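You operate a simulated robot arm through the tools that you are given. There is no shell and no other tool.

You are at the controls of a simulated robot arm. One attempt, no reset.

TASK
Set the gap block to the blue gauge with the green knob.
Fine: open the gap wide, gauge in, close up on it; the gauge goes back in its slot.

The check looks at the end state, three seconds after you hand in, the way a careful person would. Anything else that was tipped, shoved, dropped, spilled or broken makes it a failure.

THE ROBOT
A 7-joint arm with a four-finger gripper on a trunk, on a base that drives. Base frame: it is fixed to the floor where the robot stands at the start and does not move with it; the origin is under the middle of the robot, x ahead of it, y to its left, z up. Readings come in mm, degrees, newtons and seconds.
Its first joint turns from -69.0 to 172.0 degrees. Places, roughly: gap gauge [-3000, 1500, 1000]; gap of the setting block [-3200, 1700, 900]; green gap knob [-3100, 1800, 900]. Payload 3.67 kg.
Tool frame: the origin (TCP) lies between the finger pads and is the grasp point; the fingertips stand 28 mm ahead of it; z points along the fingers, y is the line along which they close. Largest opening 112 mm; the body of the gripper starts 73 mm behind the TCP.
Orientation is that of the tool frame in the base frame, as [roll, pitch, yaw] about the fixed x, y, z axes, in that order (R = Rz(yaw) Ry(pitch) Rx(roll)). With the fingers straight down and closing along the base's y, the tool's x points along the base's -x, its y along +y and its z along -z.

THE INTERFACE
- The arm moves only by the tool move_arm. Its argument "moves" is one flat list of numbers, 7 for each row, row after row: the shift along the tool's x, y, z in mm, then the turn, a rotation vector about the tool's x, y, z in degrees, then the closure, from 0 (fully open) to 1 (shut). In form: [dx, dy, dz, wx, wy, wz, claw, dx, dy, dz, wx, wy, wz, claw, ...]. A call has 1 to 20 rows; each row is the pose to reach, as a shift and turn from the pose commanded when the call began, along the tool's axes at that moment. Each row takes 0.2 s and may step no farther than 50 mm and 8.6 degrees from the row before; otherwise, or with a gripper value out of range, the whole call is refused. Where a pose cannot be reached the arm comes as near as it can. A force on the tool above 40 N (or 10 N above the force at the start of the call, whichever is more), or a blocked arm, ends the call early, and 0.2 s more pass. Each finger halts on what it meets, pressing with about 41 N; the grip force reading is that of the motor and also rises with nothing between the fingers. The clock runs only during rows and for 0.2 s after the last one: add rows that repeat a pose to give the fingers time. It gives the time, the measured TCP pose, the force on the tool (base axes), the opening and the grip force at its end, in the units of the frame above (readings bear some noise), with the torque about the TCP (base axes, N m) and any sound that the robot's microphone picked up, and new pictures: "pictures" is both (left out), scene, wrist or none.
- Cameras (640 x 400 px; columns grow to the right, rows downward): "scene" is now at [151.5, 4.8, 1311.4]; the picture's right is [0.02, -1.00, -0.00], its down [-0.43, -0.01, -0.90] and it looks along [0.90, 0.01, -0.43] (base axes); focal length 273 px, centre (320, 200). "wrist" rides on the gripper at [60, -18, -104] in the tool frame; the picture's right is [0.29, 0.96, 0.00], its down [-0.80, 0.24, -0.55] and it looks along [-0.53, 0.16, 0.83] (tool axes); focal length 234 px, centre (320, 200). There is no depth. A picture from a camera that has moved, and an enlarged one, comes with that camera's place and axes in the base frame and with its lens. The place of the scene camera against the robot may be out by one fixed shift of up to 12 mm in any direction.
- slide_trunk(by): slides the trunk up (or, below 0, down) by that many mm; the arm and the scene camera ride with it, the base frame stays. It gives what a move gives, with no picture.
- base_move(legs): drives the robot by 1 to 6 legs, each [ahead, turn to the left] in mm and degrees, along the robot's own axes; the way and the turn of a leg run together, so that a leg with both is an arc; at most 1500 mm and 180 degrees a leg. The arm and the cameras ride along, it lands a little off, and it stops where it bumps. It gives what a move gives, and a new picture of the scene camera.
- turn_head(pan, tilt): turns the head with the scene camera to pan (to the left, within 86 degrees either way) and tilt (down, from -29 to 69), counted from straight ahead of the robot. It gives what a move gives, and a new picture of the scene camera.
- close_up(camera, box): a new picture of the part [left, top, right, bottom] of that camera's present view, enlarged. No time passes.
- hand_in(): hands the job in; it is judged then, once.

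Nothing tells you exact positions but the pictures and the camera data. Unless the task says otherwise, let go and move clear before handing in.

The tools are called as name(argument=value, ...) on one line, values as JSON. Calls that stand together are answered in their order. move_arm: Moves the arm, as the interface text tells. Its arguments: {"type":"object","properties":{"moves":{"type":"array"},"pictures":{"type":"string","enum":["both","scene","wrist","none"]}},"required":["moves"]} The other tools are called the same way: slide_trunk (by) slides the trunk up or down; base_move (legs) drives the base; turn_head (pan, tilt) turns the head that bears the scene camera; close_up (camera, box) takes an enlarged picture of a part of a camera's view; hand_in () hands the job in.

At the start:

```text
t: 0.0
tcp_pos: [653.0, -185.9, 1110.6]
ee_rot: [-179.9, 0.0, 180.0]
force: [-0.8, -0.1, -0.4]
ft_torque: [-0.02, 0.01, 0.0]
gripper_width: 112.0
grasp_force: 0.1
trunk travel left (down, up): [-425.0, 415.0]
robot x, y, heading: [-0.9, -1.3, 0.1]
head pan, tilt: [0.9, 25.7]
```

scene: 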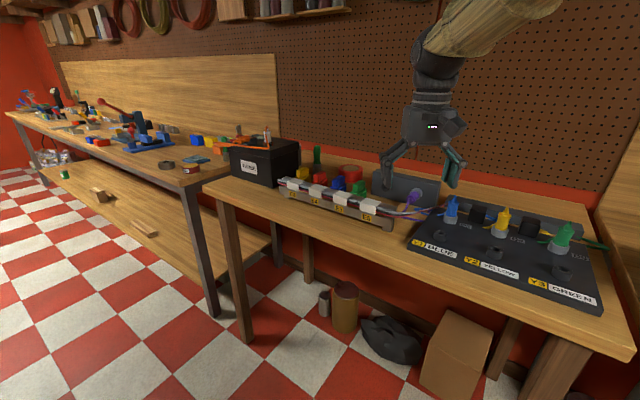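
wrist: 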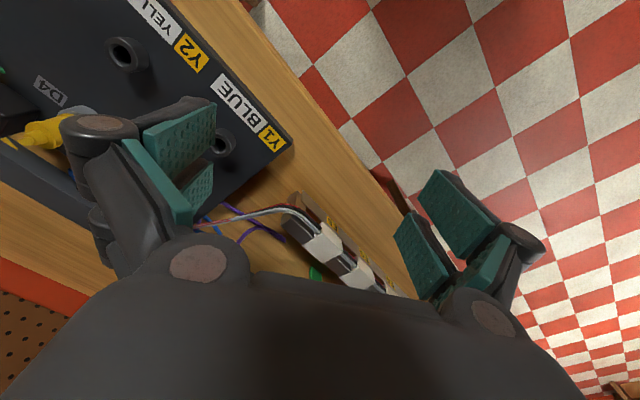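

I see a workshop bench ahead with a terminal board, and more benches to the left. The gauge and setting block should be far behind-left of the robot, so I'll look around with the head first.

turn_head(pan=80, tilt=15)

```text
t: 1.5
tcp_pos: [651.1, -184.5, 1110.8]
ee_rot: [180.0, 0.1, 180.0]
force: [0.4, 0.1, 0.0]
ft_torque: [0.0, 0.0, -0.03]
gripper_width: 112.2
grasp_force: 0.0
trunk travel left (down, up): [-425.0, 415.0]
robot x, y, heading: [2.2, 1.1, -0.0]
head pan, tilt: [80.0, 15.0]
camera scene: at [75.9, 95.3, 1328.9], right [0.98, -0.17, 0.0], down [-0.05, -0.25, -0.97], along [0.17, 0.95, -0.26], focal length 273 px, centre (320, 200)
```

scene: 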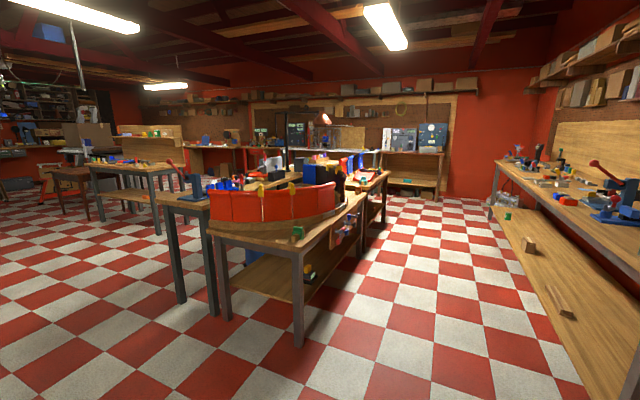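

The left side shows islands of benches and free floor. I'll check the right side before turning the base.

turn_head(pan=-85, tilt=15)

```text
t: 4.0
tcp_pos: [653.0, -184.9, 1111.5]
ee_rot: [180.0, 0.0, -180.0]
force: [-0.1, 0.2, 0.2]
ft_torque: [-0.01, 0.01, 0.01]
gripper_width: 112.2
grasp_force: 0.1
trunk travel left (down, up): [-425.0, 415.0]
robot x, y, heading: [-0.8, 4.1, -0.0]
head pan, tilt: [-85.0, 15.0]
camera scene: at [67.8, -89.7, 1328.8], right [-1.0, -0.09, 0.0], down [-0.02, 0.26, -0.97], along [0.08, -0.96, -0.26], focal length 273 px, centre (320, 200)
```

scene: 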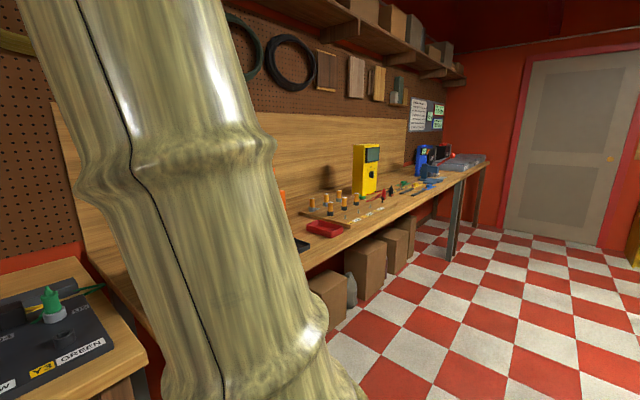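

Nothing close on either side. I'll back away from the bench a bit and turn left so I can see toward the target.

base_move(legs=[[-350, 0]])

turn_head(pan=85, tilt=15)

```text
t: 6.3
tcp_pos: [297.4, -191.1, 1112.0]
ee_rot: [179.9, 0.2, 179.4]
force: [0.2, 0.7, 0.3]
ft_torque: [0.01, 0.0, 0.0]
gripper_width: 112.2
grasp_force: 0.1
trunk travel left (down, up): [-425.0, 415.0]
robot x, y, heading: [-348.1, 0.2, -0.6]
head pan, tilt: [-85.0, 15.0]
camera scene: at [-285.9, -88.4, 1328.9], right [-1.0, -0.08, 0.0], down [-0.02, 0.26, -0.97], along [0.07, -0.96, -0.26], focal length 273 px, centre (320, 200)
```

scene: 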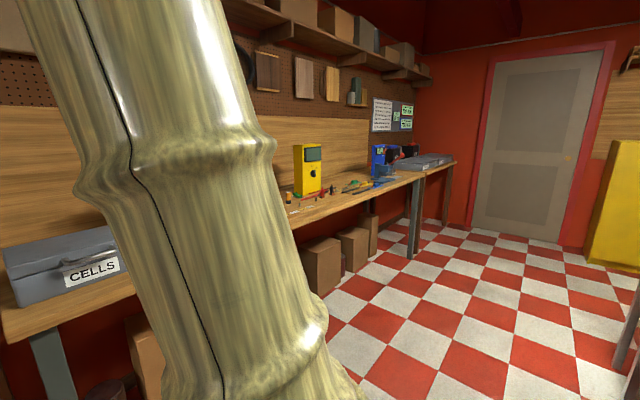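

```text
t: 8.9
tcp_pos: [298.9, -191.5, 1111.5]
ee_rot: [180.0, 0.0, 179.4]
force: [0.4, 0.2, -0.3]
ft_torque: [0.02, 0.02, 0.01]
gripper_width: 111.9
grasp_force: 0.3
trunk travel left (down, up): [-425.0, 415.0]
robot x, y, heading: [-353.6, -1.0, -0.7]
head pan, tilt: [85.0, 15.0]
camera scene: at [-282.9, 97.6, 1328.9], right [1.0, -0.1, 0.0], down [-0.03, -0.26, -0.97], along [0.1, 0.96, -0.26], focal length 273 px, centre (320, 200)
```

scene: 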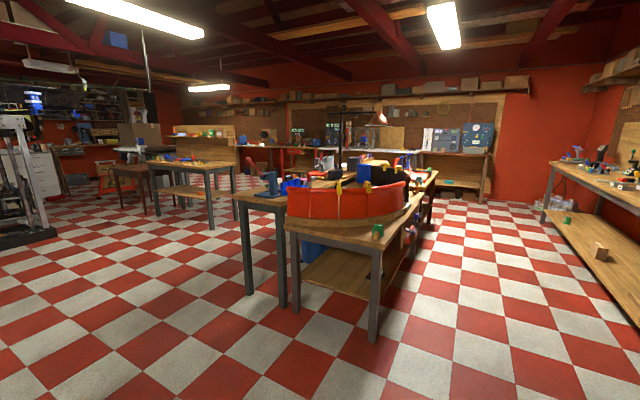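

There's open floor to the left. I'll turn the base left by about 120 degrees and look straight ahead.

base_move(legs=[[0, 120]])

turn_head(pan=35, tilt=15)

```text
t: 14.3
tcp_pos: [-527.5, 656.2, 1111.8]
ee_rot: [-179.9, 0.0, -59.1]
force: [-0.3, -0.5, 0.4]
ft_torque: [0.03, -0.01, 0.02]
gripper_width: 112.1
grasp_force: 0.1
trunk travel left (down, up): [-425.0, 415.0]
robot x, y, heading: [-351.8, 3.5, 121.2]
head pan, tilt: [85.0, 15.0]
camera scene: at [-451.9, 8.2, 1328.9], right [-0.44, 0.9, 0.0], down [0.23, 0.11, -0.97], along [-0.87, -0.42, -0.26], focal length 273 px, centre (320, 200)
```

scene: 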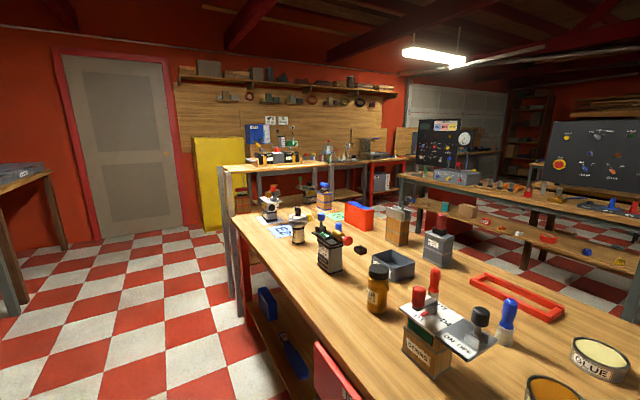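

```text
t: 15.5
tcp_pos: [-526.5, 657.2, 1111.6]
ee_rot: [180.0, 0.1, -59.1]
force: [-0.3, -0.3, 0.3]
ft_torque: [0.02, 0.02, 0.02]
gripper_width: 111.7
grasp_force: 0.0
trunk travel left (down, up): [-425.0, 415.0]
robot x, y, heading: [-352.2, 1.5, 121.1]
head pan, tilt: [35.0, 15.0]
camera scene: at [-453.0, 87.1, 1328.9], right [0.41, 0.91, 0.0], down [0.24, -0.11, -0.97], along [-0.88, 0.39, -0.26], focal length 273 px, centre (320, 200)
```

scene: 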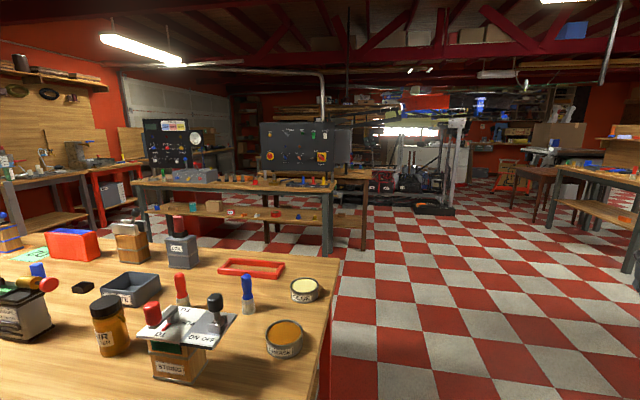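

The target should project near column 354, row 160, around the far bench with the dark panel. Let me look closer there.

close_up(camera="scene", box=[240, 110, 480, 260])

close_up(camera="scene", box=[120, 100, 360, 250])

```text
2.67 times, centred on (360, 185) of scene
camera zoom: at [-453.0, 87.1, 1328.9], right [0.41, 0.91, 0.0], down [0.24, -0.11, -0.97], along [-0.88, 0.39, -0.26], focal length 728 px, centre (213, 240)
```

zoom: 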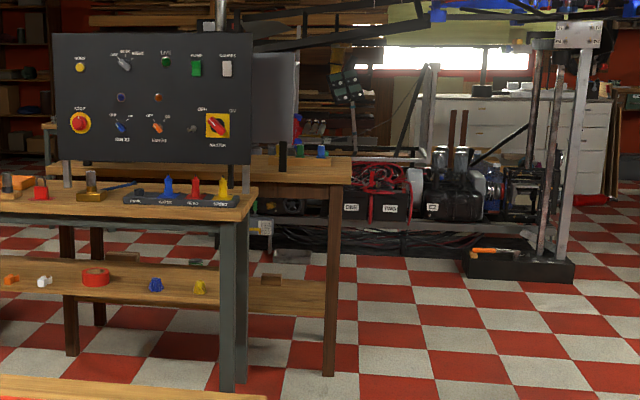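

```text
2.67 times, centred on (240, 175) of scene
camera zoom: at [-453.0, 87.1, 1328.9], right [0.41, 0.91, 0.0], down [0.24, -0.11, -0.97], along [-0.88, 0.39, -0.26], focal length 728 px, centre (533, 267)
```

zoom: 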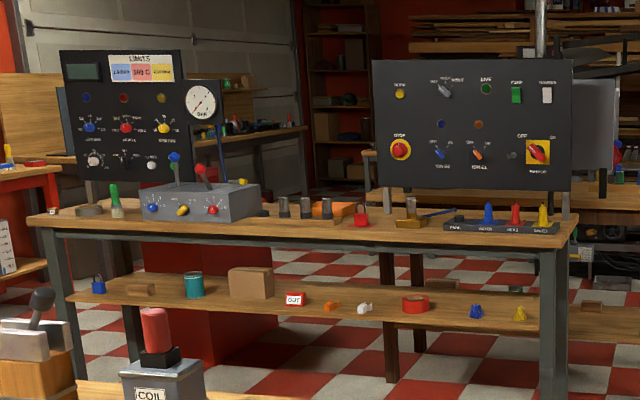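

The target bench seems to be the second one, behind the first panel bench, best reached around its right-hand end. Let me check the path directly ahead.

turn_head(pan=5, tilt=22)

```text
t: 16.5
tcp_pos: [-526.1, 656.5, 1112.0]
ee_rot: [180.0, -0.1, -59.1]
force: [0.0, 0.4, -0.2]
ft_torque: [0.03, 0.0, 0.02]
gripper_width: 111.9
grasp_force: 0.0
trunk travel left (down, up): [-425.0, 415.0]
robot x, y, heading: [-352.9, 1.8, 120.9]
head pan, tilt: [5.0, 22.0]
camera scene: at [-422.1, 124.1, 1317.5], right [0.81, 0.59, 0.0], down [0.22, -0.3, -0.93], along [-0.54, 0.75, -0.37], focal length 273 px, centre (320, 200)
```

scene: 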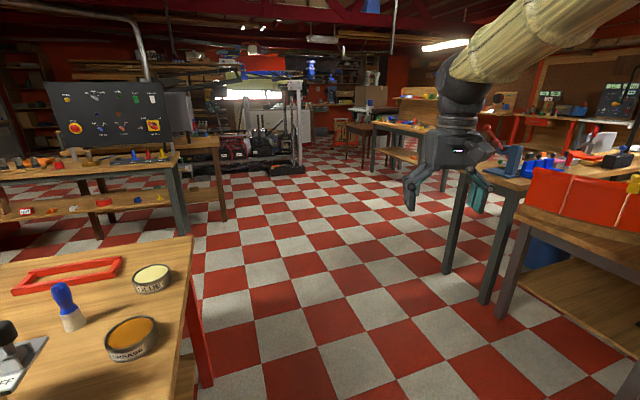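

The corridor ahead is mostly clear, but the bench just to my left is close. I'll look down there to find its near corner.

turn_head(pan=60, tilt=55)

```text
t: 17.7
tcp_pos: [-526.5, 657.6, 1111.2]
ee_rot: [-179.9, 0.0, -59.1]
force: [1.1, 0.0, -0.3]
ft_torque: [0.03, 0.0, 0.0]
gripper_width: 111.6
grasp_force: 0.1
trunk travel left (down, up): [-425.0, 415.0]
robot x, y, heading: [-353.1, 2.8, 121.1]
head pan, tilt: [60.0, 55.0]
camera scene: at [-439.8, 47.9, 1268.7], right [-0.01, 1.0, 0.0], down [0.82, 0.01, -0.57], along [-0.57, -0.01, -0.82], focal length 273 px, centre (320, 200)
```

scene: 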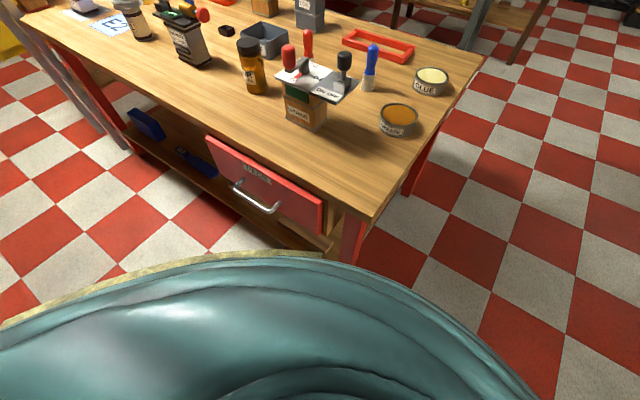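

The near corner of that bench is around (-690, 130), so I'll turn right a little, drive forward, then head diagonally through the open floor to about (-1800, 2200).

base_move(legs=[[0, -31], [700, 0], [0, 42], [1100, 0], [900, 0]])

turn_head(pan=60, tilt=15)

```text
t: 34.5
tcp_pos: [-2031.0, 2761.3, 1112.2]
ee_rot: [179.9, 0.0, -46.4]
force: [0.3, 0.4, 0.5]
ft_torque: [-0.01, -0.02, -0.02]
gripper_width: 112.1
grasp_force: 0.1
trunk travel left (down, up): [-425.0, 415.0]
robot x, y, heading: [-1715.2, 2158.2, 133.2]
head pan, tilt: [60.0, 55.0]
camera scene: at [-1811.8, 2183.9, 1268.6], right [-0.23, 0.97, 0.0], down [0.8, 0.19, -0.57], along [-0.56, -0.13, -0.82], focal length 273 px, centre (320, 200)
```

scene: 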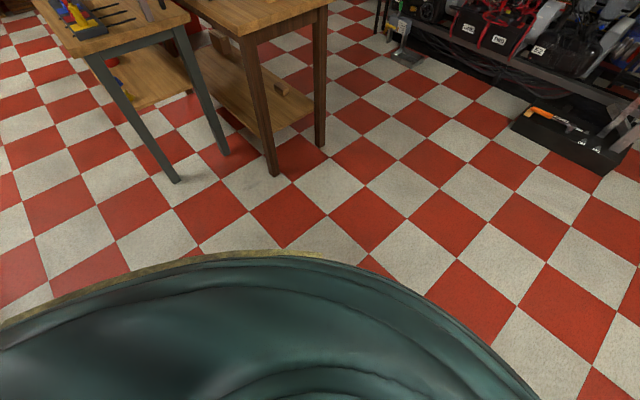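

```text
t: 35.6
tcp_pos: [-2032.1, 2761.1, 1111.0]
ee_rot: [180.0, 0.0, -46.3]
force: [-0.3, 0.4, 0.6]
ft_torque: [-0.01, 0.02, 0.03]
gripper_width: 112.0
grasp_force: 0.1
trunk travel left (down, up): [-425.0, 415.0]
robot x, y, heading: [-1715.2, 2160.2, 133.6]
head pan, tilt: [60.0, 15.0]
camera scene: at [-1832.3, 2178.7, 1328.8], right [-0.23, 0.97, 0.0], down [0.25, 0.06, -0.97], along [-0.94, -0.23, -0.26], focal length 273 px, centre (320, 200)
```

scene: 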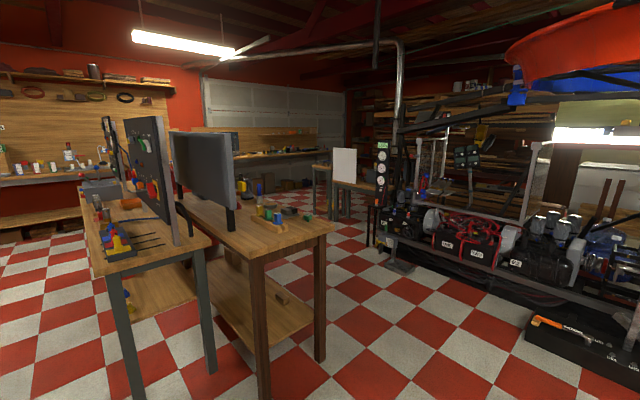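

I can now see the second bench's end and objects on it by the panel. Let me zoom in.

close_up(camera="scene", box=[160, 120, 340, 260])

```text
2.86 times, centred on (250, 190) of scene
camera zoom: at [-1832.3, 2178.7, 1328.8], right [-0.23, 0.97, 0.0], down [0.25, 0.06, -0.97], along [-0.94, -0.23, -0.26], focal length 780 px, centre (520, 229)
```

zoom: 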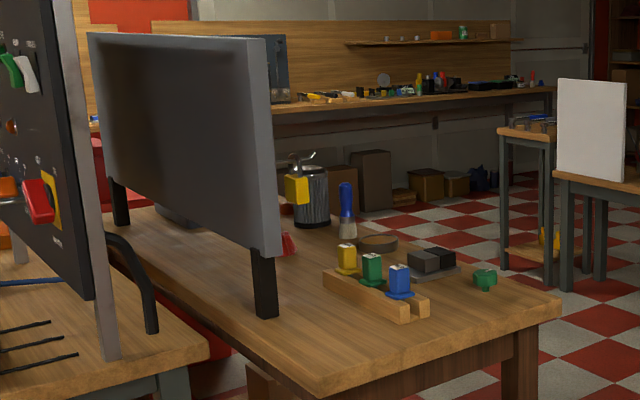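

I can see the gauge rack (yellow, green, blue), the dark gap block and the green knob on the end of this second bench. I'll drive closer to that end and look again before choosing where to stand.

base_move(legs=[[0, 34], [750, 0]])

turn_head(pan=60, tilt=30)

```text
t: 41.3
tcp_pos: [-3051.5, 2655.0, 1110.7]
ee_rot: [-179.9, 0.0, -12.8]
force: [-0.2, -0.3, 0.0]
ft_torque: [-0.03, 0.02, 0.01]
gripper_width: 112.1
grasp_force: 0.1
trunk travel left (down, up): [-425.0, 415.0]
robot x, y, heading: [-2456.4, 2326.8, 167.1]
head pan, tilt: [60.0, 15.0]
camera scene: at [-2559.7, 2275.7, 1328.8], right [-0.73, 0.68, 0.0], down [0.18, 0.19, -0.97], along [-0.66, -0.71, -0.26], focal length 273 px, centre (320, 200)
```

scene: 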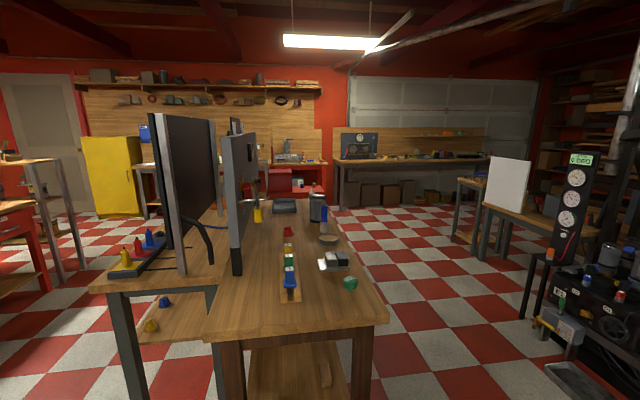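

```text
t: 42.1
tcp_pos: [-3050.4, 2654.0, 1111.5]
ee_rot: [-180.0, 0.0, -12.8]
force: [0.3, -0.2, 0.5]
ft_torque: [0.01, 0.04, -0.01]
gripper_width: 112.2
grasp_force: 0.0
trunk travel left (down, up): [-425.0, 415.0]
robot x, y, heading: [-2458.4, 2331.0, 167.0]
head pan, tilt: [60.0, 30.0]
camera scene: at [-2557.3, 2277.7, 1304.7], right [-0.73, 0.68, 0.0], down [0.34, 0.37, -0.87], along [-0.59, -0.64, -0.5], focal length 273 px, centre (320, 200)
```

scene: 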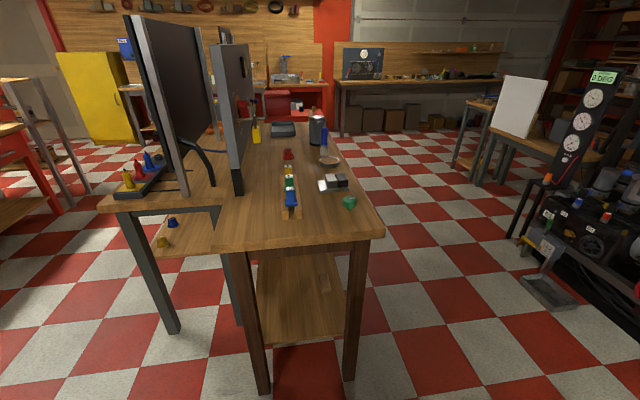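

close_up(camera="scene", box=[250, 140, 390, 227])

close_up(camera="scene", box=[300, 165, 370, 220])

```text
4.57 times, centred on (320, 184) of scene
camera zoom: at [-2557.3, 2277.7, 1304.7], right [-0.73, 0.68, 0.0], down [0.34, 0.37, -0.87], along [-0.59, -0.64, -0.5], focal length 1247 px, centre (320, 275)
```

zoom: 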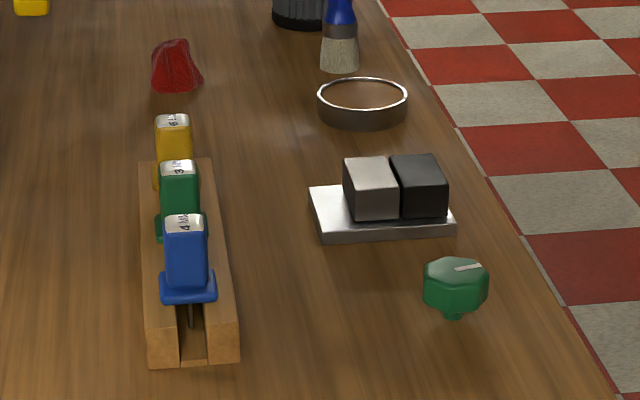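

```text
7.27 times, centred on (335, 192) of scene
camera zoom: at [-2557.3, 2277.7, 1304.7], right [-0.73, 0.68, 0.0], down [0.34, 0.37, -0.87], along [-0.59, -0.64, -0.5], focal length 1984 px, centre (211, 254)
```

zoom: 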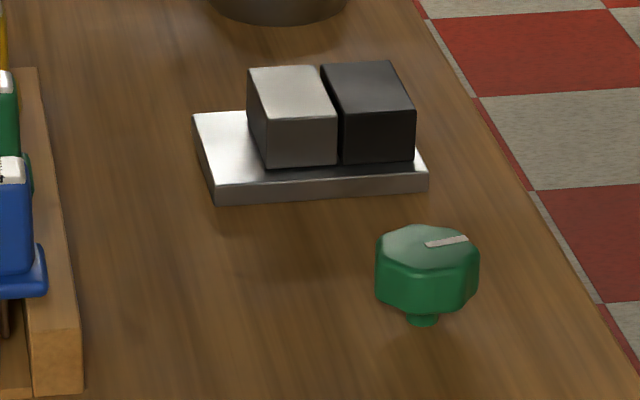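

The block is a plate with two jaws, the green knob is a short vertical-axis knob with a white pointer, and the blue gauge (marked 4-something) stands nearest to me in a grooved rack. I'll face the bench end and drive to within comfortable reach, with the gripper staying high over the bench.

base_move(legs=[[0, 58]])

turn_head(pan=5, tilt=35)

```text
t: 45.0
tcp_pos: [-3046.2, 1994.4, 1111.5]
ee_rot: [-180.0, 0.0, 45.5]
force: [0.4, 0.3, -0.2]
ft_torque: [-0.01, 0.01, 0.01]
gripper_width: 112.1
grasp_force: 0.0
trunk travel left (down, up): [-425.0, 415.0]
robot x, y, heading: [-2455.5, 2327.9, -134.7]
head pan, tilt: [60.0, 30.0]
camera scene: at [-2458.3, 2209.6, 1304.7], right [-0.96, -0.27, 0.0], down [-0.13, 0.48, -0.87], along [0.23, -0.83, -0.5], focal length 273 px, centre (320, 200)
```

scene: 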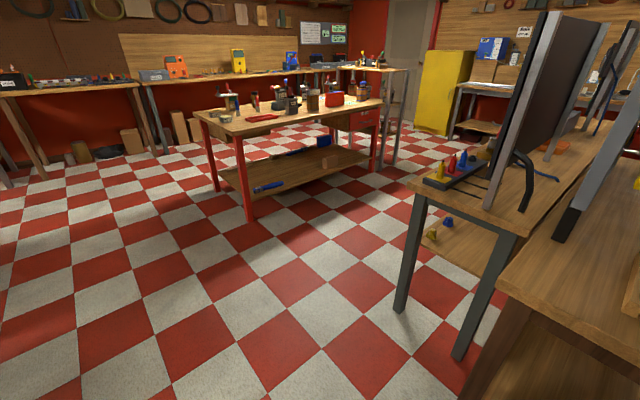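

```text
t: 46.3
tcp_pos: [-3046.7, 1994.8, 1111.6]
ee_rot: [-180.0, 0.0, 45.5]
force: [0.2, 0.8, 1.0]
ft_torque: [0.0, 0.01, 0.01]
gripper_width: 112.1
grasp_force: 0.0
trunk travel left (down, up): [-425.0, 415.0]
robot x, y, heading: [-2456.8, 2329.5, -134.4]
head pan, tilt: [5.0, 35.0]
camera scene: at [-2538.5, 2229.1, 1296.9], right [-0.77, 0.64, 0.0], down [0.37, 0.44, -0.82], along [-0.52, -0.63, -0.57], focal length 273 px, centre (320, 200)
```

scene: 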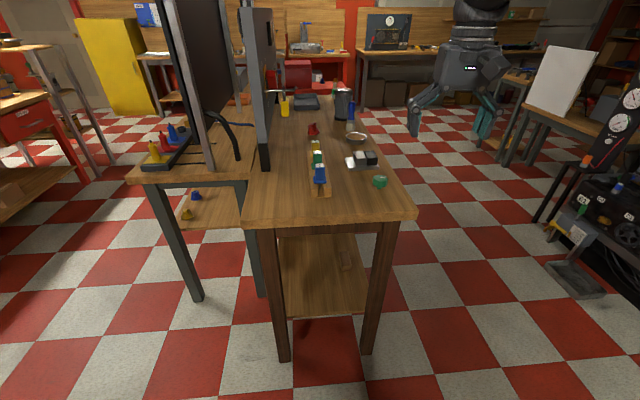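

The bench is straight ahead and clear. I'll drive 300 mm forward with the gripper remaining well above everything.

base_move(legs=[[300, 0]])

turn_head(pan=0, tilt=45)

```text
t: 48.3
tcp_pos: [-3257.1, 1780.6, 1111.0]
ee_rot: [-179.9, 0.0, 45.4]
force: [0.0, -0.3, -0.6]
ft_torque: [0.0, 0.0, -0.01]
gripper_width: 111.8
grasp_force: 0.0
trunk travel left (down, up): [-425.0, 415.0]
robot x, y, heading: [-2668.2, 2115.5, -134.5]
head pan, tilt: [5.0, 35.0]
camera scene: at [-2750.1, 2015.0, 1296.7], right [-0.77, 0.64, 0.0], down [0.37, 0.44, -0.82], along [-0.52, -0.63, -0.57], focal length 273 px, centre (320, 200)
```

scene: 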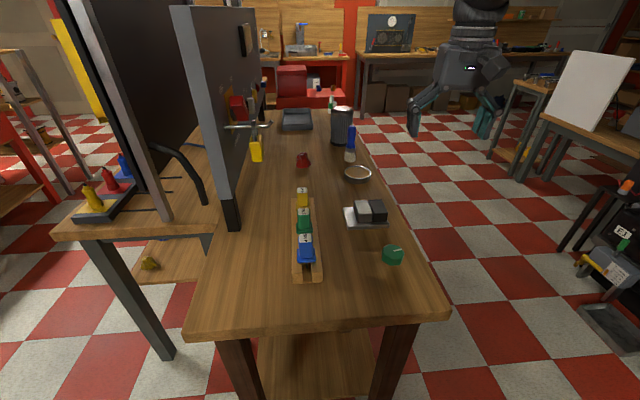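

```text
t: 49.0
tcp_pos: [-3257.3, 1780.7, 1111.7]
ee_rot: [180.0, 0.0, 45.4]
force: [0.6, 0.3, 0.0]
ft_torque: [0.01, 0.0, 0.02]
gripper_width: 112.0
grasp_force: 0.0
trunk travel left (down, up): [-425.0, 415.0]
robot x, y, heading: [-2669.2, 2116.0, -134.8]
head pan, tilt: [0.0, 45.0]
camera scene: at [-2750.5, 2025.5, 1282.1], right [-0.71, 0.7, 0.0], down [0.5, 0.5, -0.71], along [-0.5, -0.5, -0.71], focal length 273 px, centre (320, 200)
```

scene: 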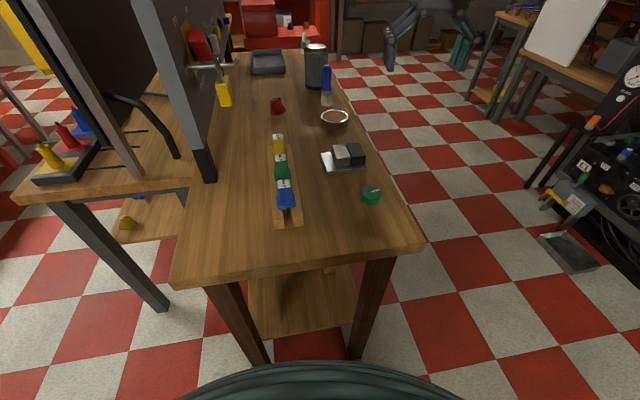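

Good position. Let me take detailed close-ups of the rack, block and knob from here.

close_up(camera="scene", box=[260, 125, 390, 230])

close_up(camera="scene", box=[310, 130, 390, 210])

close_up(camera="scene", box=[260, 130, 310, 230])

```text
3.81 times, centred on (325, 178) of scene
camera zoom: at [-2750.5, 2025.5, 1282.1], right [-0.71, 0.7, 0.0], down [0.5, 0.5, -0.71], along [-0.5, -0.5, -0.71], focal length 1039 px, centre (301, 286)
```

zoom: 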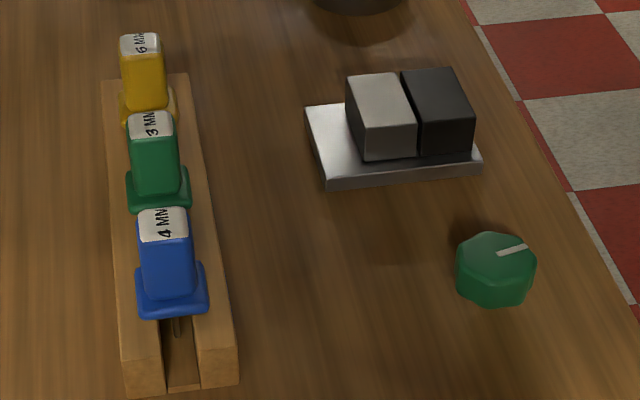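

```text
5.00 times, centred on (350, 170) of scene
camera zoom: at [-2750.5, 2025.5, 1282.1], right [-0.71, 0.7, 0.0], down [0.5, 0.5, -0.71], along [-0.5, -0.5, -0.71], focal length 1364 px, centre (170, 350)
```

zoom: 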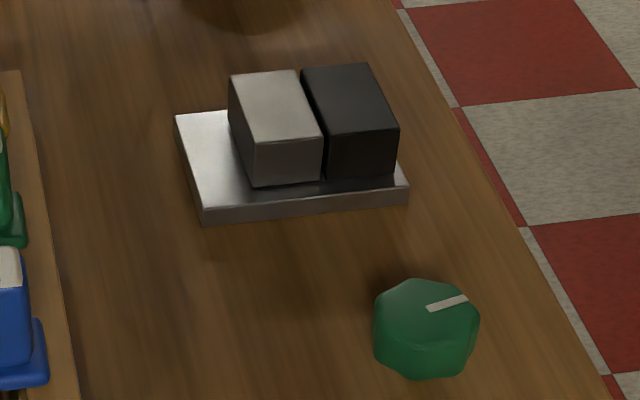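

```text
4.00 times, centred on (285, 180) of scene
camera zoom: at [-2750.5, 2025.5, 1282.1], right [-0.71, 0.7, 0.0], down [0.5, 0.5, -0.71], along [-0.5, -0.5, -0.71], focal length 1091 px, centre (460, 280)
```

zoom: 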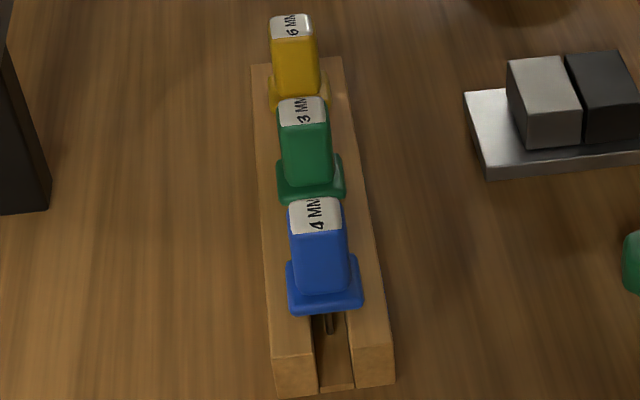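

I can read "4 MM" on the blue gauge; the block's two jaws are almost touching and the knob pointer is visible. I'll retract the gripper a bit so the wrist camera looks over the whole work area.

move_arm(moves=[40, 15, 0, 0, 0, 0, 0, 80, 30, 0, 0, 0, 0, 0, 120, 45, 0, 0, 0, 0, 0, 160, 60, 0, 0, 0, 0, 0, 180, 70, 0, 0, 0, 0, 0, 180, 70, 0, 0, 0, 0, 0])

```text
t: 50.5
tcp_pos: [-3080.9, 1860.3, 1110.3]
ee_rot: [180.0, 0.0, 45.4]
force: [-0.2, 0.7, 0.2]
ft_torque: [0.02, -0.01, -0.01]
gripper_width: 112.2
grasp_force: 0.0
trunk travel left (down, up): [-425.0, 415.0]
robot x, y, heading: [-2667.2, 2114.7, -134.7]
head pan, tilt: [0.0, 45.0]
camera scene: at [-2750.5, 2025.7, 1282.0], right [-0.71, 0.7, 0.0], down [0.5, 0.5, -0.71], along [-0.5, -0.5, -0.71], focal length 273 px, centre (320, 200)
camera wrist: at [-3052.5, 1916.1, 1214.5], right [0.88, -0.47, 0.0], down [-0.39, -0.74, 0.55], along [-0.26, -0.49, -0.83], focal length 234 px, centre (320, 200)
```

scene: 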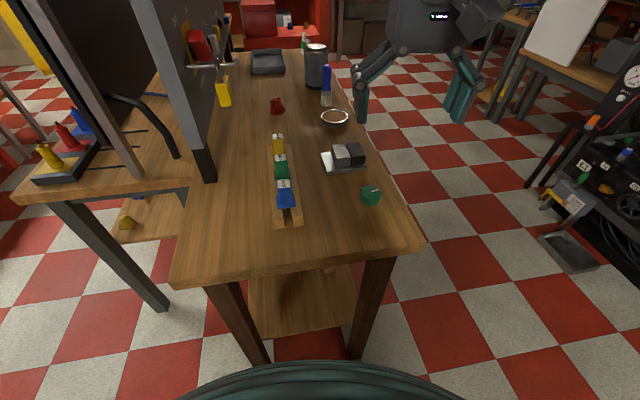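
wrist: 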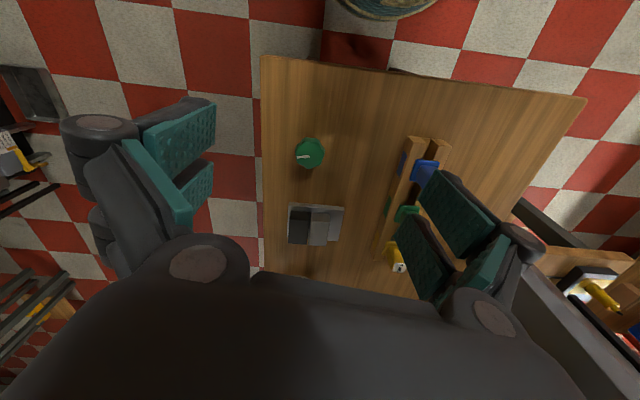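

The wrist camera now sees the knob, block and rack (mirrored orientation: near side at top). I'll zoom in to measure positions.

close_up(camera="wrist", box=[260, 120, 450, 280])

close_up(camera="wrist", box=[270, 125, 350, 255])

close_up(camera="wrist", box=[370, 125, 460, 275])

```text
2.50 times, centred on (355, 200) of wrist
camera zoom: at [-3052.5, 1916.1, 1214.5], right [0.88, -0.47, 0.0], down [-0.39, -0.74, 0.55], along [-0.26, -0.49, -0.83], focal length 585 px, centre (232, 200)
```

zoom: 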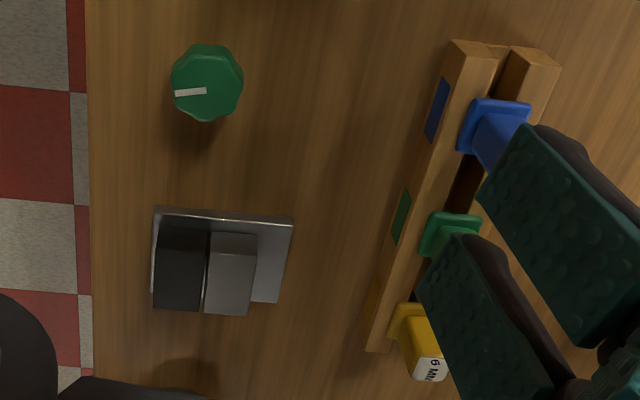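

```text
3.08 times, centred on (310, 190) of wrist
camera zoom: at [-3052.5, 1916.1, 1214.5], right [0.88, -0.47, 0.0], down [-0.39, -0.74, 0.55], along [-0.26, -0.49, -0.83], focal length 720 px, centre (351, 231)
```

zoom: 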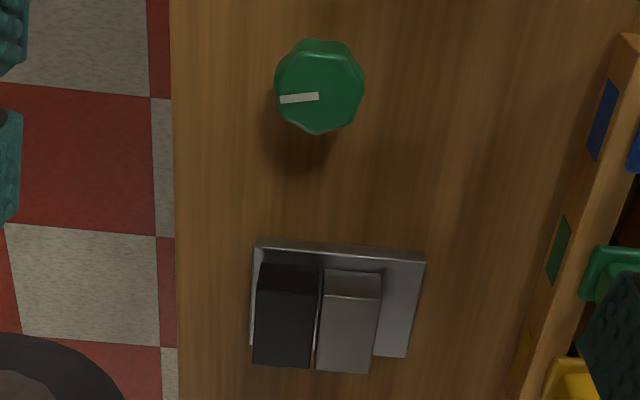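

```text
2.67 times, centred on (415, 200) of wrist
camera zoom: at [-3052.5, 1916.1, 1214.5], right [0.88, -0.47, 0.0], down [-0.39, -0.74, 0.55], along [-0.26, -0.49, -0.83], focal length 624 px, centre (67, 200)
```

zoom: 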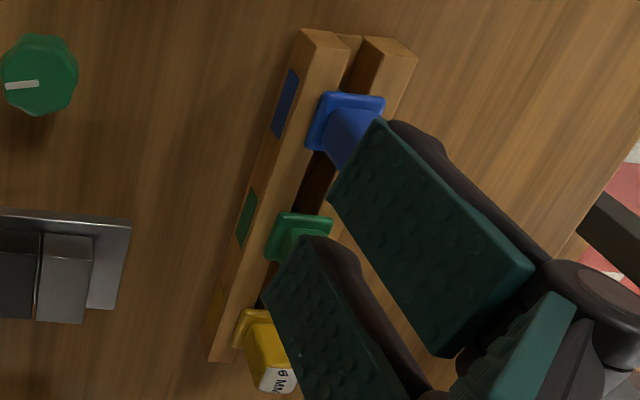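

I'll take a second wrist view from a shifted, lower pose so I can triangulate heights with the accurate wrist camera.

move_arm(moves=[0, 40, 20, 0, 0, 0, 0, 0, 80, 40, 0, 0, 0, 0, 0, 110, 60, 0, 0, 0, 0, 0, 110, 60, 0, 0, 0, 0], pictures="wrist")

close_up(camera="wrist", box=[190, 100, 430, 270])

```text
t: 51.5
tcp_pos: [-3003.0, 1783.8, 1049.7]
ee_rot: [179.8, 0.0, 45.4]
force: [-0.3, 0.6, 0.1]
ft_torque: [-0.01, -0.02, 0.02]
gripper_width: 111.9
grasp_force: 0.0
trunk travel left (down, up): [-425.0, 415.0]
robot x, y, heading: [-2667.5, 2112.1, -134.5]
head pan, tilt: [0.0, 45.0]
camera wrist: at [-2973.4, 1838.7, 1152.7], right [0.88, -0.47, 0.0], down [-0.39, -0.74, 0.55], along [-0.26, -0.49, -0.83], focal length 234 px, centre (320, 200)
```

wrist: 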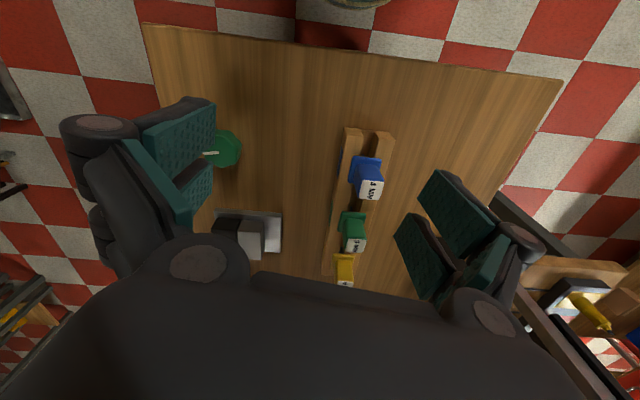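

```text
2.35 times, centred on (310, 185) of wrist
camera zoom: at [-2973.4, 1838.7, 1152.7], right [0.88, -0.47, 0.0], down [-0.39, -0.74, 0.55], along [-0.26, -0.49, -0.83], focal length 551 px, centre (344, 235)
```

zoom: 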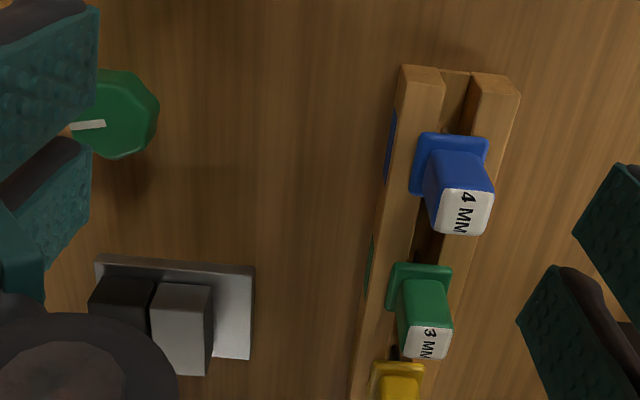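

Triangulation puts the bench top near z≈845, the knob centre about (-3131, 1800) with its top near z≈878. I'll move the gripper above the knob for a closer look.

move_arm(moves=[-20, -26, 10, 0, 0, 0, 0, -40, -52, 25, 0, 0, 0, 0, -60, -78, 45, 0, 0, 0, 0, -78, -102, 70, 0, 0, 0, 0, -78, -102, 90, 0, 0, 0, 0, -78, -102, 90, 0, 0, 0, 0])

close_up(camera="wrist", box=[220, 60, 420, 250])

close_up(camera="scene", box=[310, 110, 430, 215])

```text
t: 52.9
tcp_pos: [-3129.6, 1799.6, 960.9]
ee_rot: [180.0, 0.0, 45.4]
force: [0.5, -0.1, -0.2]
ft_torque: [-0.02, 0.0, 0.0]
gripper_width: 112.1
grasp_force: 0.0
trunk travel left (down, up): [-425.0, 415.0]
robot x, y, heading: [-2667.9, 2115.9, -134.6]
head pan, tilt: [0.0, 45.0]
camera scene: at [-2750.6, 2025.8, 1282.0], right [-0.71, 0.7, 0.0], down [0.5, 0.5, -0.71], along [-0.5, -0.5, -0.71], focal length 273 px, centre (320, 200)
camera wrist: at [-3100.8, 1854.3, 1064.5], right [0.88, -0.47, 0.0], down [-0.39, -0.74, 0.55], along [-0.26, -0.49, -0.83], focal length 234 px, centre (320, 200)
```

scene: 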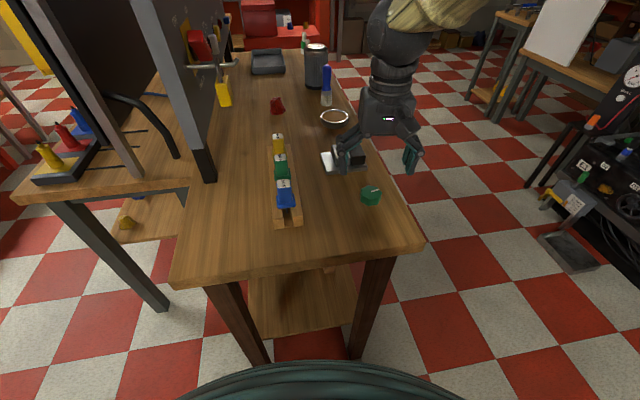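
wrist: 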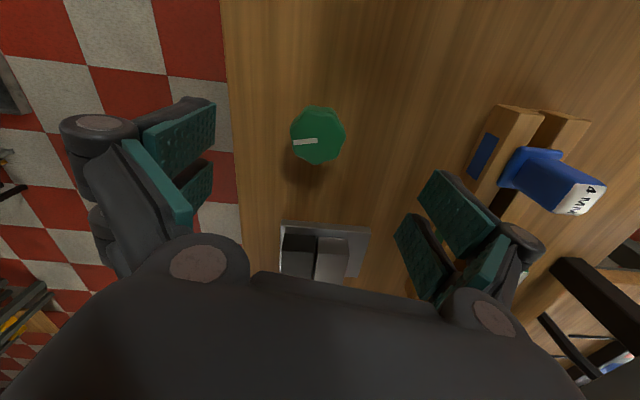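

```text
2.11 times, centred on (320, 155) of wrist
camera zoom: at [-3100.8, 1854.3, 1064.5], right [0.88, -0.47, 0.0], down [-0.39, -0.74, 0.55], along [-0.26, -0.49, -0.83], focal length 493 px, centre (320, 295)
```

zoom: 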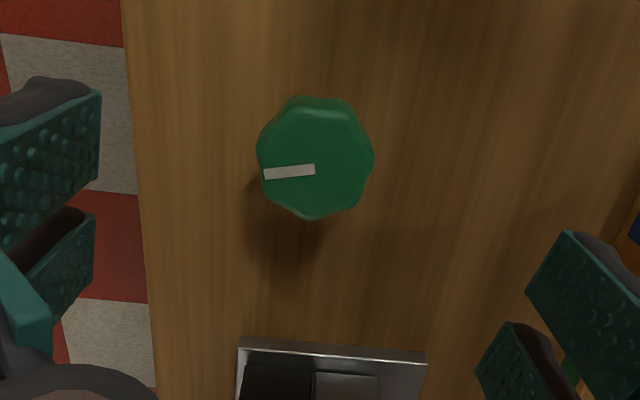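

```text
3.81 times, centred on (370, 162) of scene
camera zoom: at [-2750.6, 2025.8, 1282.0], right [-0.71, 0.7, 0.0], down [0.5, 0.5, -0.71], along [-0.5, -0.5, -0.71], focal length 1039 px, centre (130, 343)
```

zoom: 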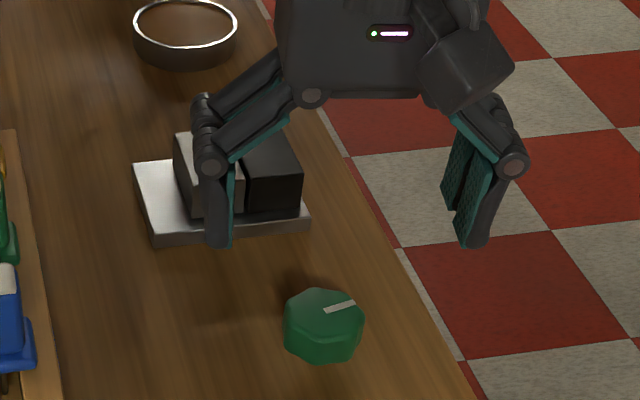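

The knob centre sits almost under the TCP. I'll pre-close the fingers partly and descend around the knob, watching the clearance over the bench.

move_arm(moves=[0.5, -1.8, 15, 0, 0, 0, 0.2, 0.5, -1.8, 30, 0, 0, 0, 0.35, 0.5, -1.8, 45, 0, 0, 0, 0.35, 0.5, -1.8, 55, 0, 0, 0, 0.35, 0.5, -1.8, 55, 0, 0, 0, 0.35])

close_up(camera="scene", box=[310, 110, 430, 215])

close_up(camera="wrist", box=[220, 60, 420, 250])

```text
t: 54.0
tcp_pos: [-3130.9, 1800.8, 907.0]
ee_rot: [180.0, 0.0, 45.4]
force: [0.5, 0.5, -0.2]
ft_torque: [0.0, 0.07, -0.02]
gripper_width: 72.7
grasp_force: 0.2
trunk travel left (down, up): [-425.0, 415.0]
robot x, y, heading: [-2667.8, 2115.3, -134.6]
head pan, tilt: [0.0, 45.0]
camera scene: at [-2750.4, 2025.6, 1282.0], right [-0.71, 0.7, 0.0], down [0.5, 0.5, -0.71], along [-0.5, -0.5, -0.71], focal length 273 px, centre (320, 200)
camera wrist: at [-3102.0, 1855.9, 1009.3], right [0.88, -0.47, 0.0], down [-0.39, -0.74, 0.55], along [-0.26, -0.49, -0.83], focal length 234 px, centre (320, 200)
```

scene: 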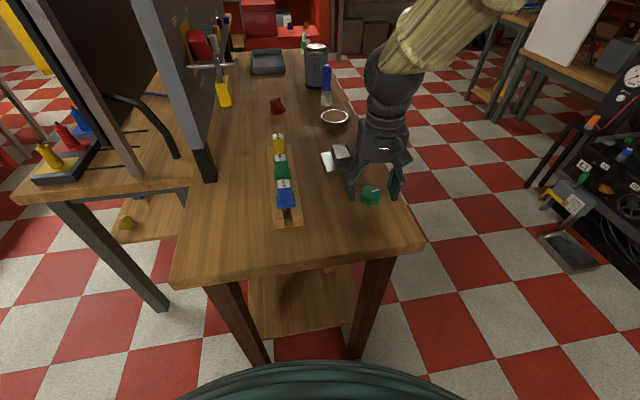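
wrist: 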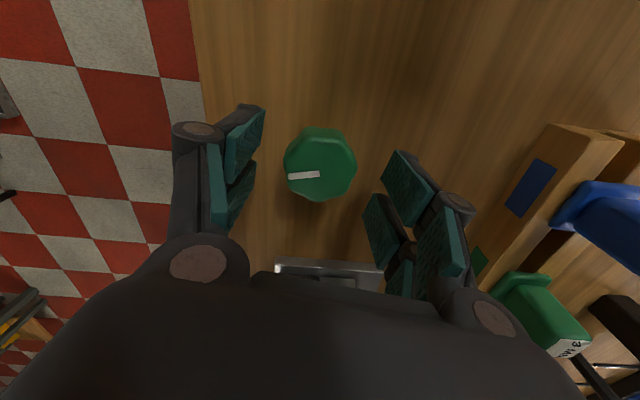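

```text
3.81 times, centred on (370, 162) of scene
camera zoom: at [-2750.4, 2025.6, 1282.0], right [-0.71, 0.7, 0.0], down [0.5, 0.5, -0.71], along [-0.5, -0.5, -0.71], focal length 1039 px, centre (130, 343)
```

zoom: 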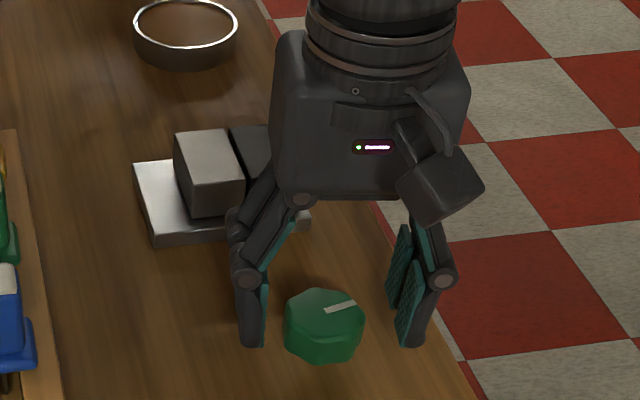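

```text
2.11 times, centred on (320, 155) of wrist
camera zoom: at [-3102.0, 1855.9, 1009.3], right [0.88, -0.47, 0.0], down [-0.39, -0.74, 0.55], along [-0.26, -0.49, -0.83], focal length 493 px, centre (320, 295)
```

zoom: 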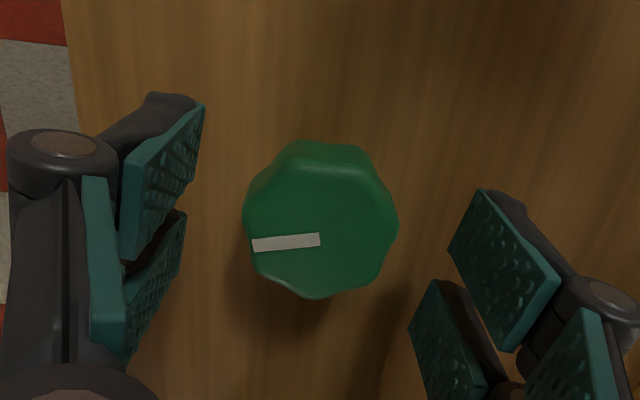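

The knob's top is about z≈871, centred between the fingers. I'll descend another 20 mm and check before closing.

move_arm(moves=[-1, 0.3, 8, 0, 0, 0, 0.35, -2, 0.3, 16, 0, 0, 0, 0.35, -2, 0.3, 20, 0, 0, 0, 0.4, -2, 0.3, 20, 0, 0, 0, 0.4])

close_up(camera="scene", box=[330, 140, 420, 215])

close_up(camera="wrist", box=[220, 60, 420, 250])

```text
t: 55.0
tcp_pos: [-3131.8, 1799.7, 885.6]
ee_rot: [180.0, 0.0, 45.4]
force: [-0.2, 0.4, -0.1]
ft_torque: [0.0, -0.01, 0.0]
gripper_width: 67.1
grasp_force: 0.0
trunk travel left (down, up): [-425.0, 415.0]
robot x, y, heading: [-2668.3, 2115.3, -134.7]
head pan, tilt: [0.0, 45.0]
camera scene: at [-2750.4, 2025.6, 1282.0], right [-0.71, 0.7, 0.0], down [0.5, 0.5, -0.71], along [-0.5, -0.5, -0.71], focal length 273 px, centre (320, 200)
camera wrist: at [-3103.4, 1854.5, 989.2], right [0.88, -0.47, 0.0], down [-0.39, -0.74, 0.55], along [-0.26, -0.49, -0.83], focal length 234 px, centre (320, 200)
```

scene: 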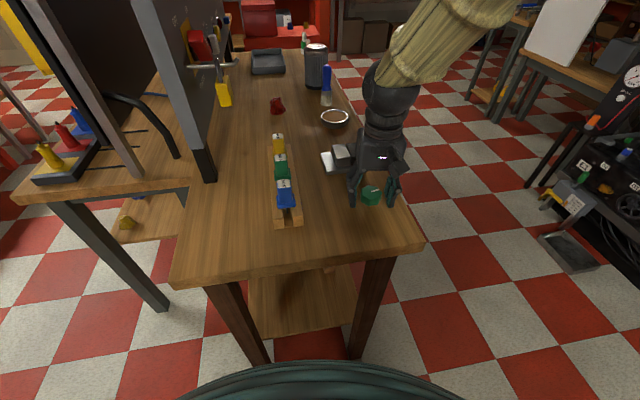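
wrist: 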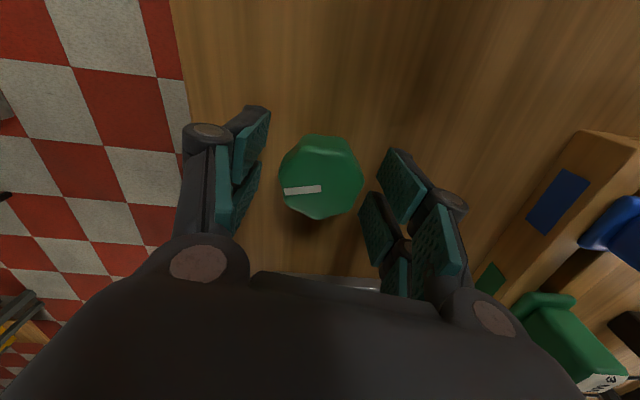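

```text
5.33 times, centred on (375, 178) of scene
camera zoom: at [-2750.4, 2025.6, 1282.0], right [-0.71, 0.7, 0.0], down [0.5, 0.5, -0.71], along [-0.5, -0.5, -0.71], focal length 1455 px, centre (27, 320)
```

zoom: 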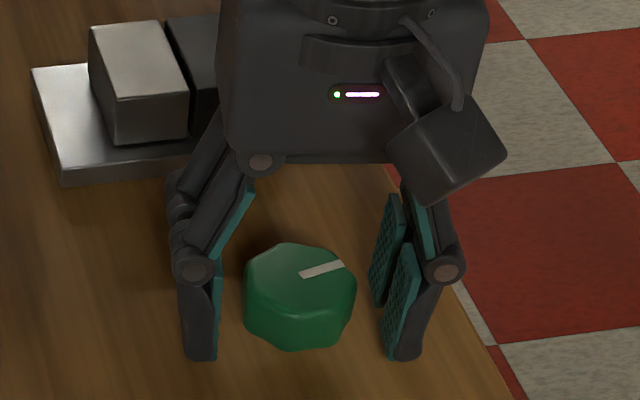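

```text
2.11 times, centred on (320, 155) of wrist
camera zoom: at [-3103.4, 1854.5, 989.2], right [0.88, -0.47, 0.0], down [-0.39, -0.74, 0.55], along [-0.26, -0.49, -0.83], focal length 493 px, centre (320, 295)
```

zoom: 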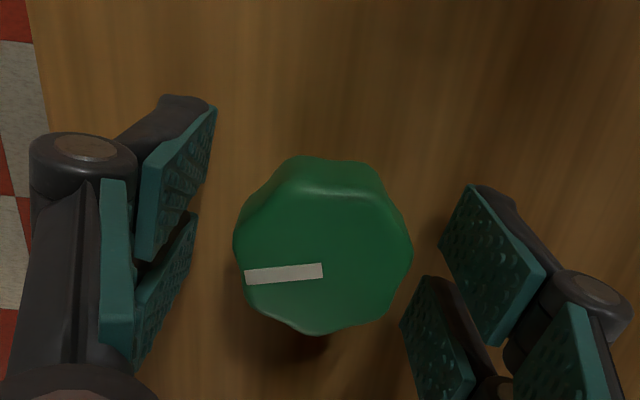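

Fingers flank the knob with clearance above the bench. Closing the grip on it now.

move_arm(moves=[0, 0, 0, 0, 0, 0, 0.5, 0, 0, 0, 0, 0, 0, 0.6, 0, 0, 0, 0, 0, 0, 0.7, 0, 0, 0, 0, 0, 0, 0.7])

close_up(camera="wrist", box=[220, 60, 420, 250])

```text
t: 56.0
tcp_pos: [-3131.2, 1799.1, 886.3]
ee_rot: [-179.9, 0.0, 45.4]
force: [3.3, -1.8, -1.0]
ft_torque: [-0.13, -0.14, 0.0]
gripper_width: 42.2
grasp_force: 44.9
trunk travel left (down, up): [-425.0, 415.0]
robot x, y, heading: [-2666.6, 2117.6, -134.7]
head pan, tilt: [0.0, 45.0]
camera scene: at [-2750.1, 2025.4, 1282.0], right [-0.71, 0.7, 0.0], down [0.5, 0.5, -0.71], along [-0.5, -0.5, -0.71], focal length 273 px, centre (320, 200)
camera wrist: at [-3103.1, 1854.2, 989.4], right [0.88, -0.47, 0.0], down [-0.39, -0.74, 0.55], along [-0.26, -0.49, -0.83], focal length 234 px, centre (320, 200)
```

scene: 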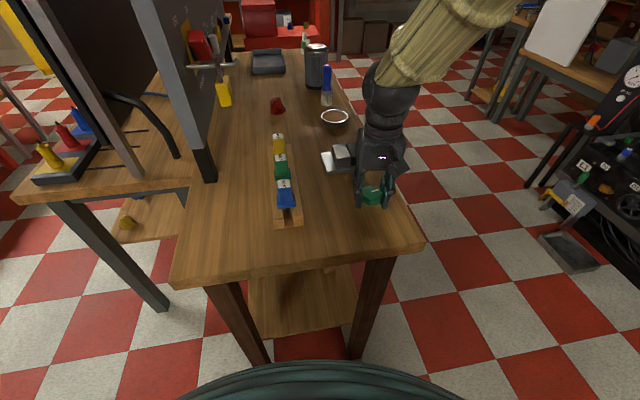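
wrist: 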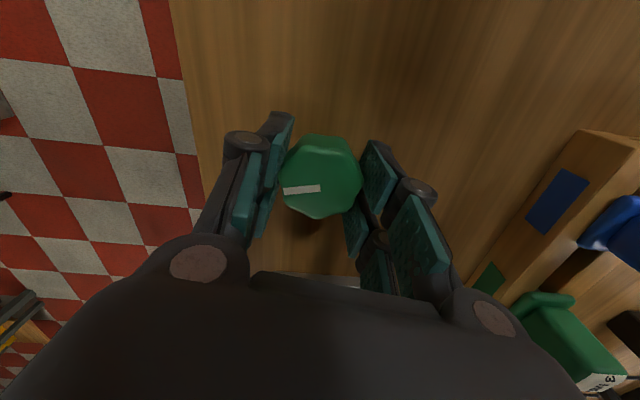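

```text
2.11 times, centred on (320, 155) of wrist
camera zoom: at [-3103.1, 1854.2, 989.4], right [0.88, -0.47, 0.0], down [-0.39, -0.74, 0.55], along [-0.26, -0.49, -0.83], focal length 493 px, centre (320, 295)
```

zoom: 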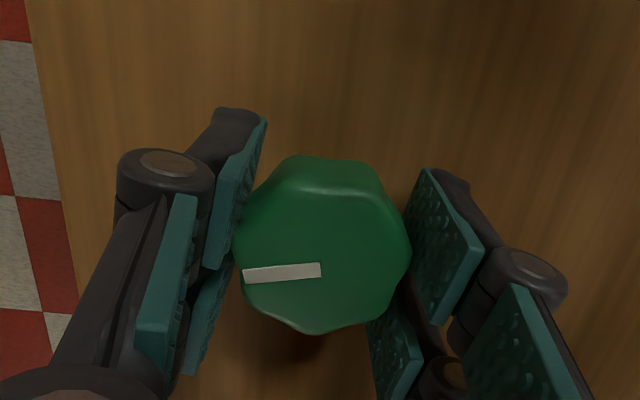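

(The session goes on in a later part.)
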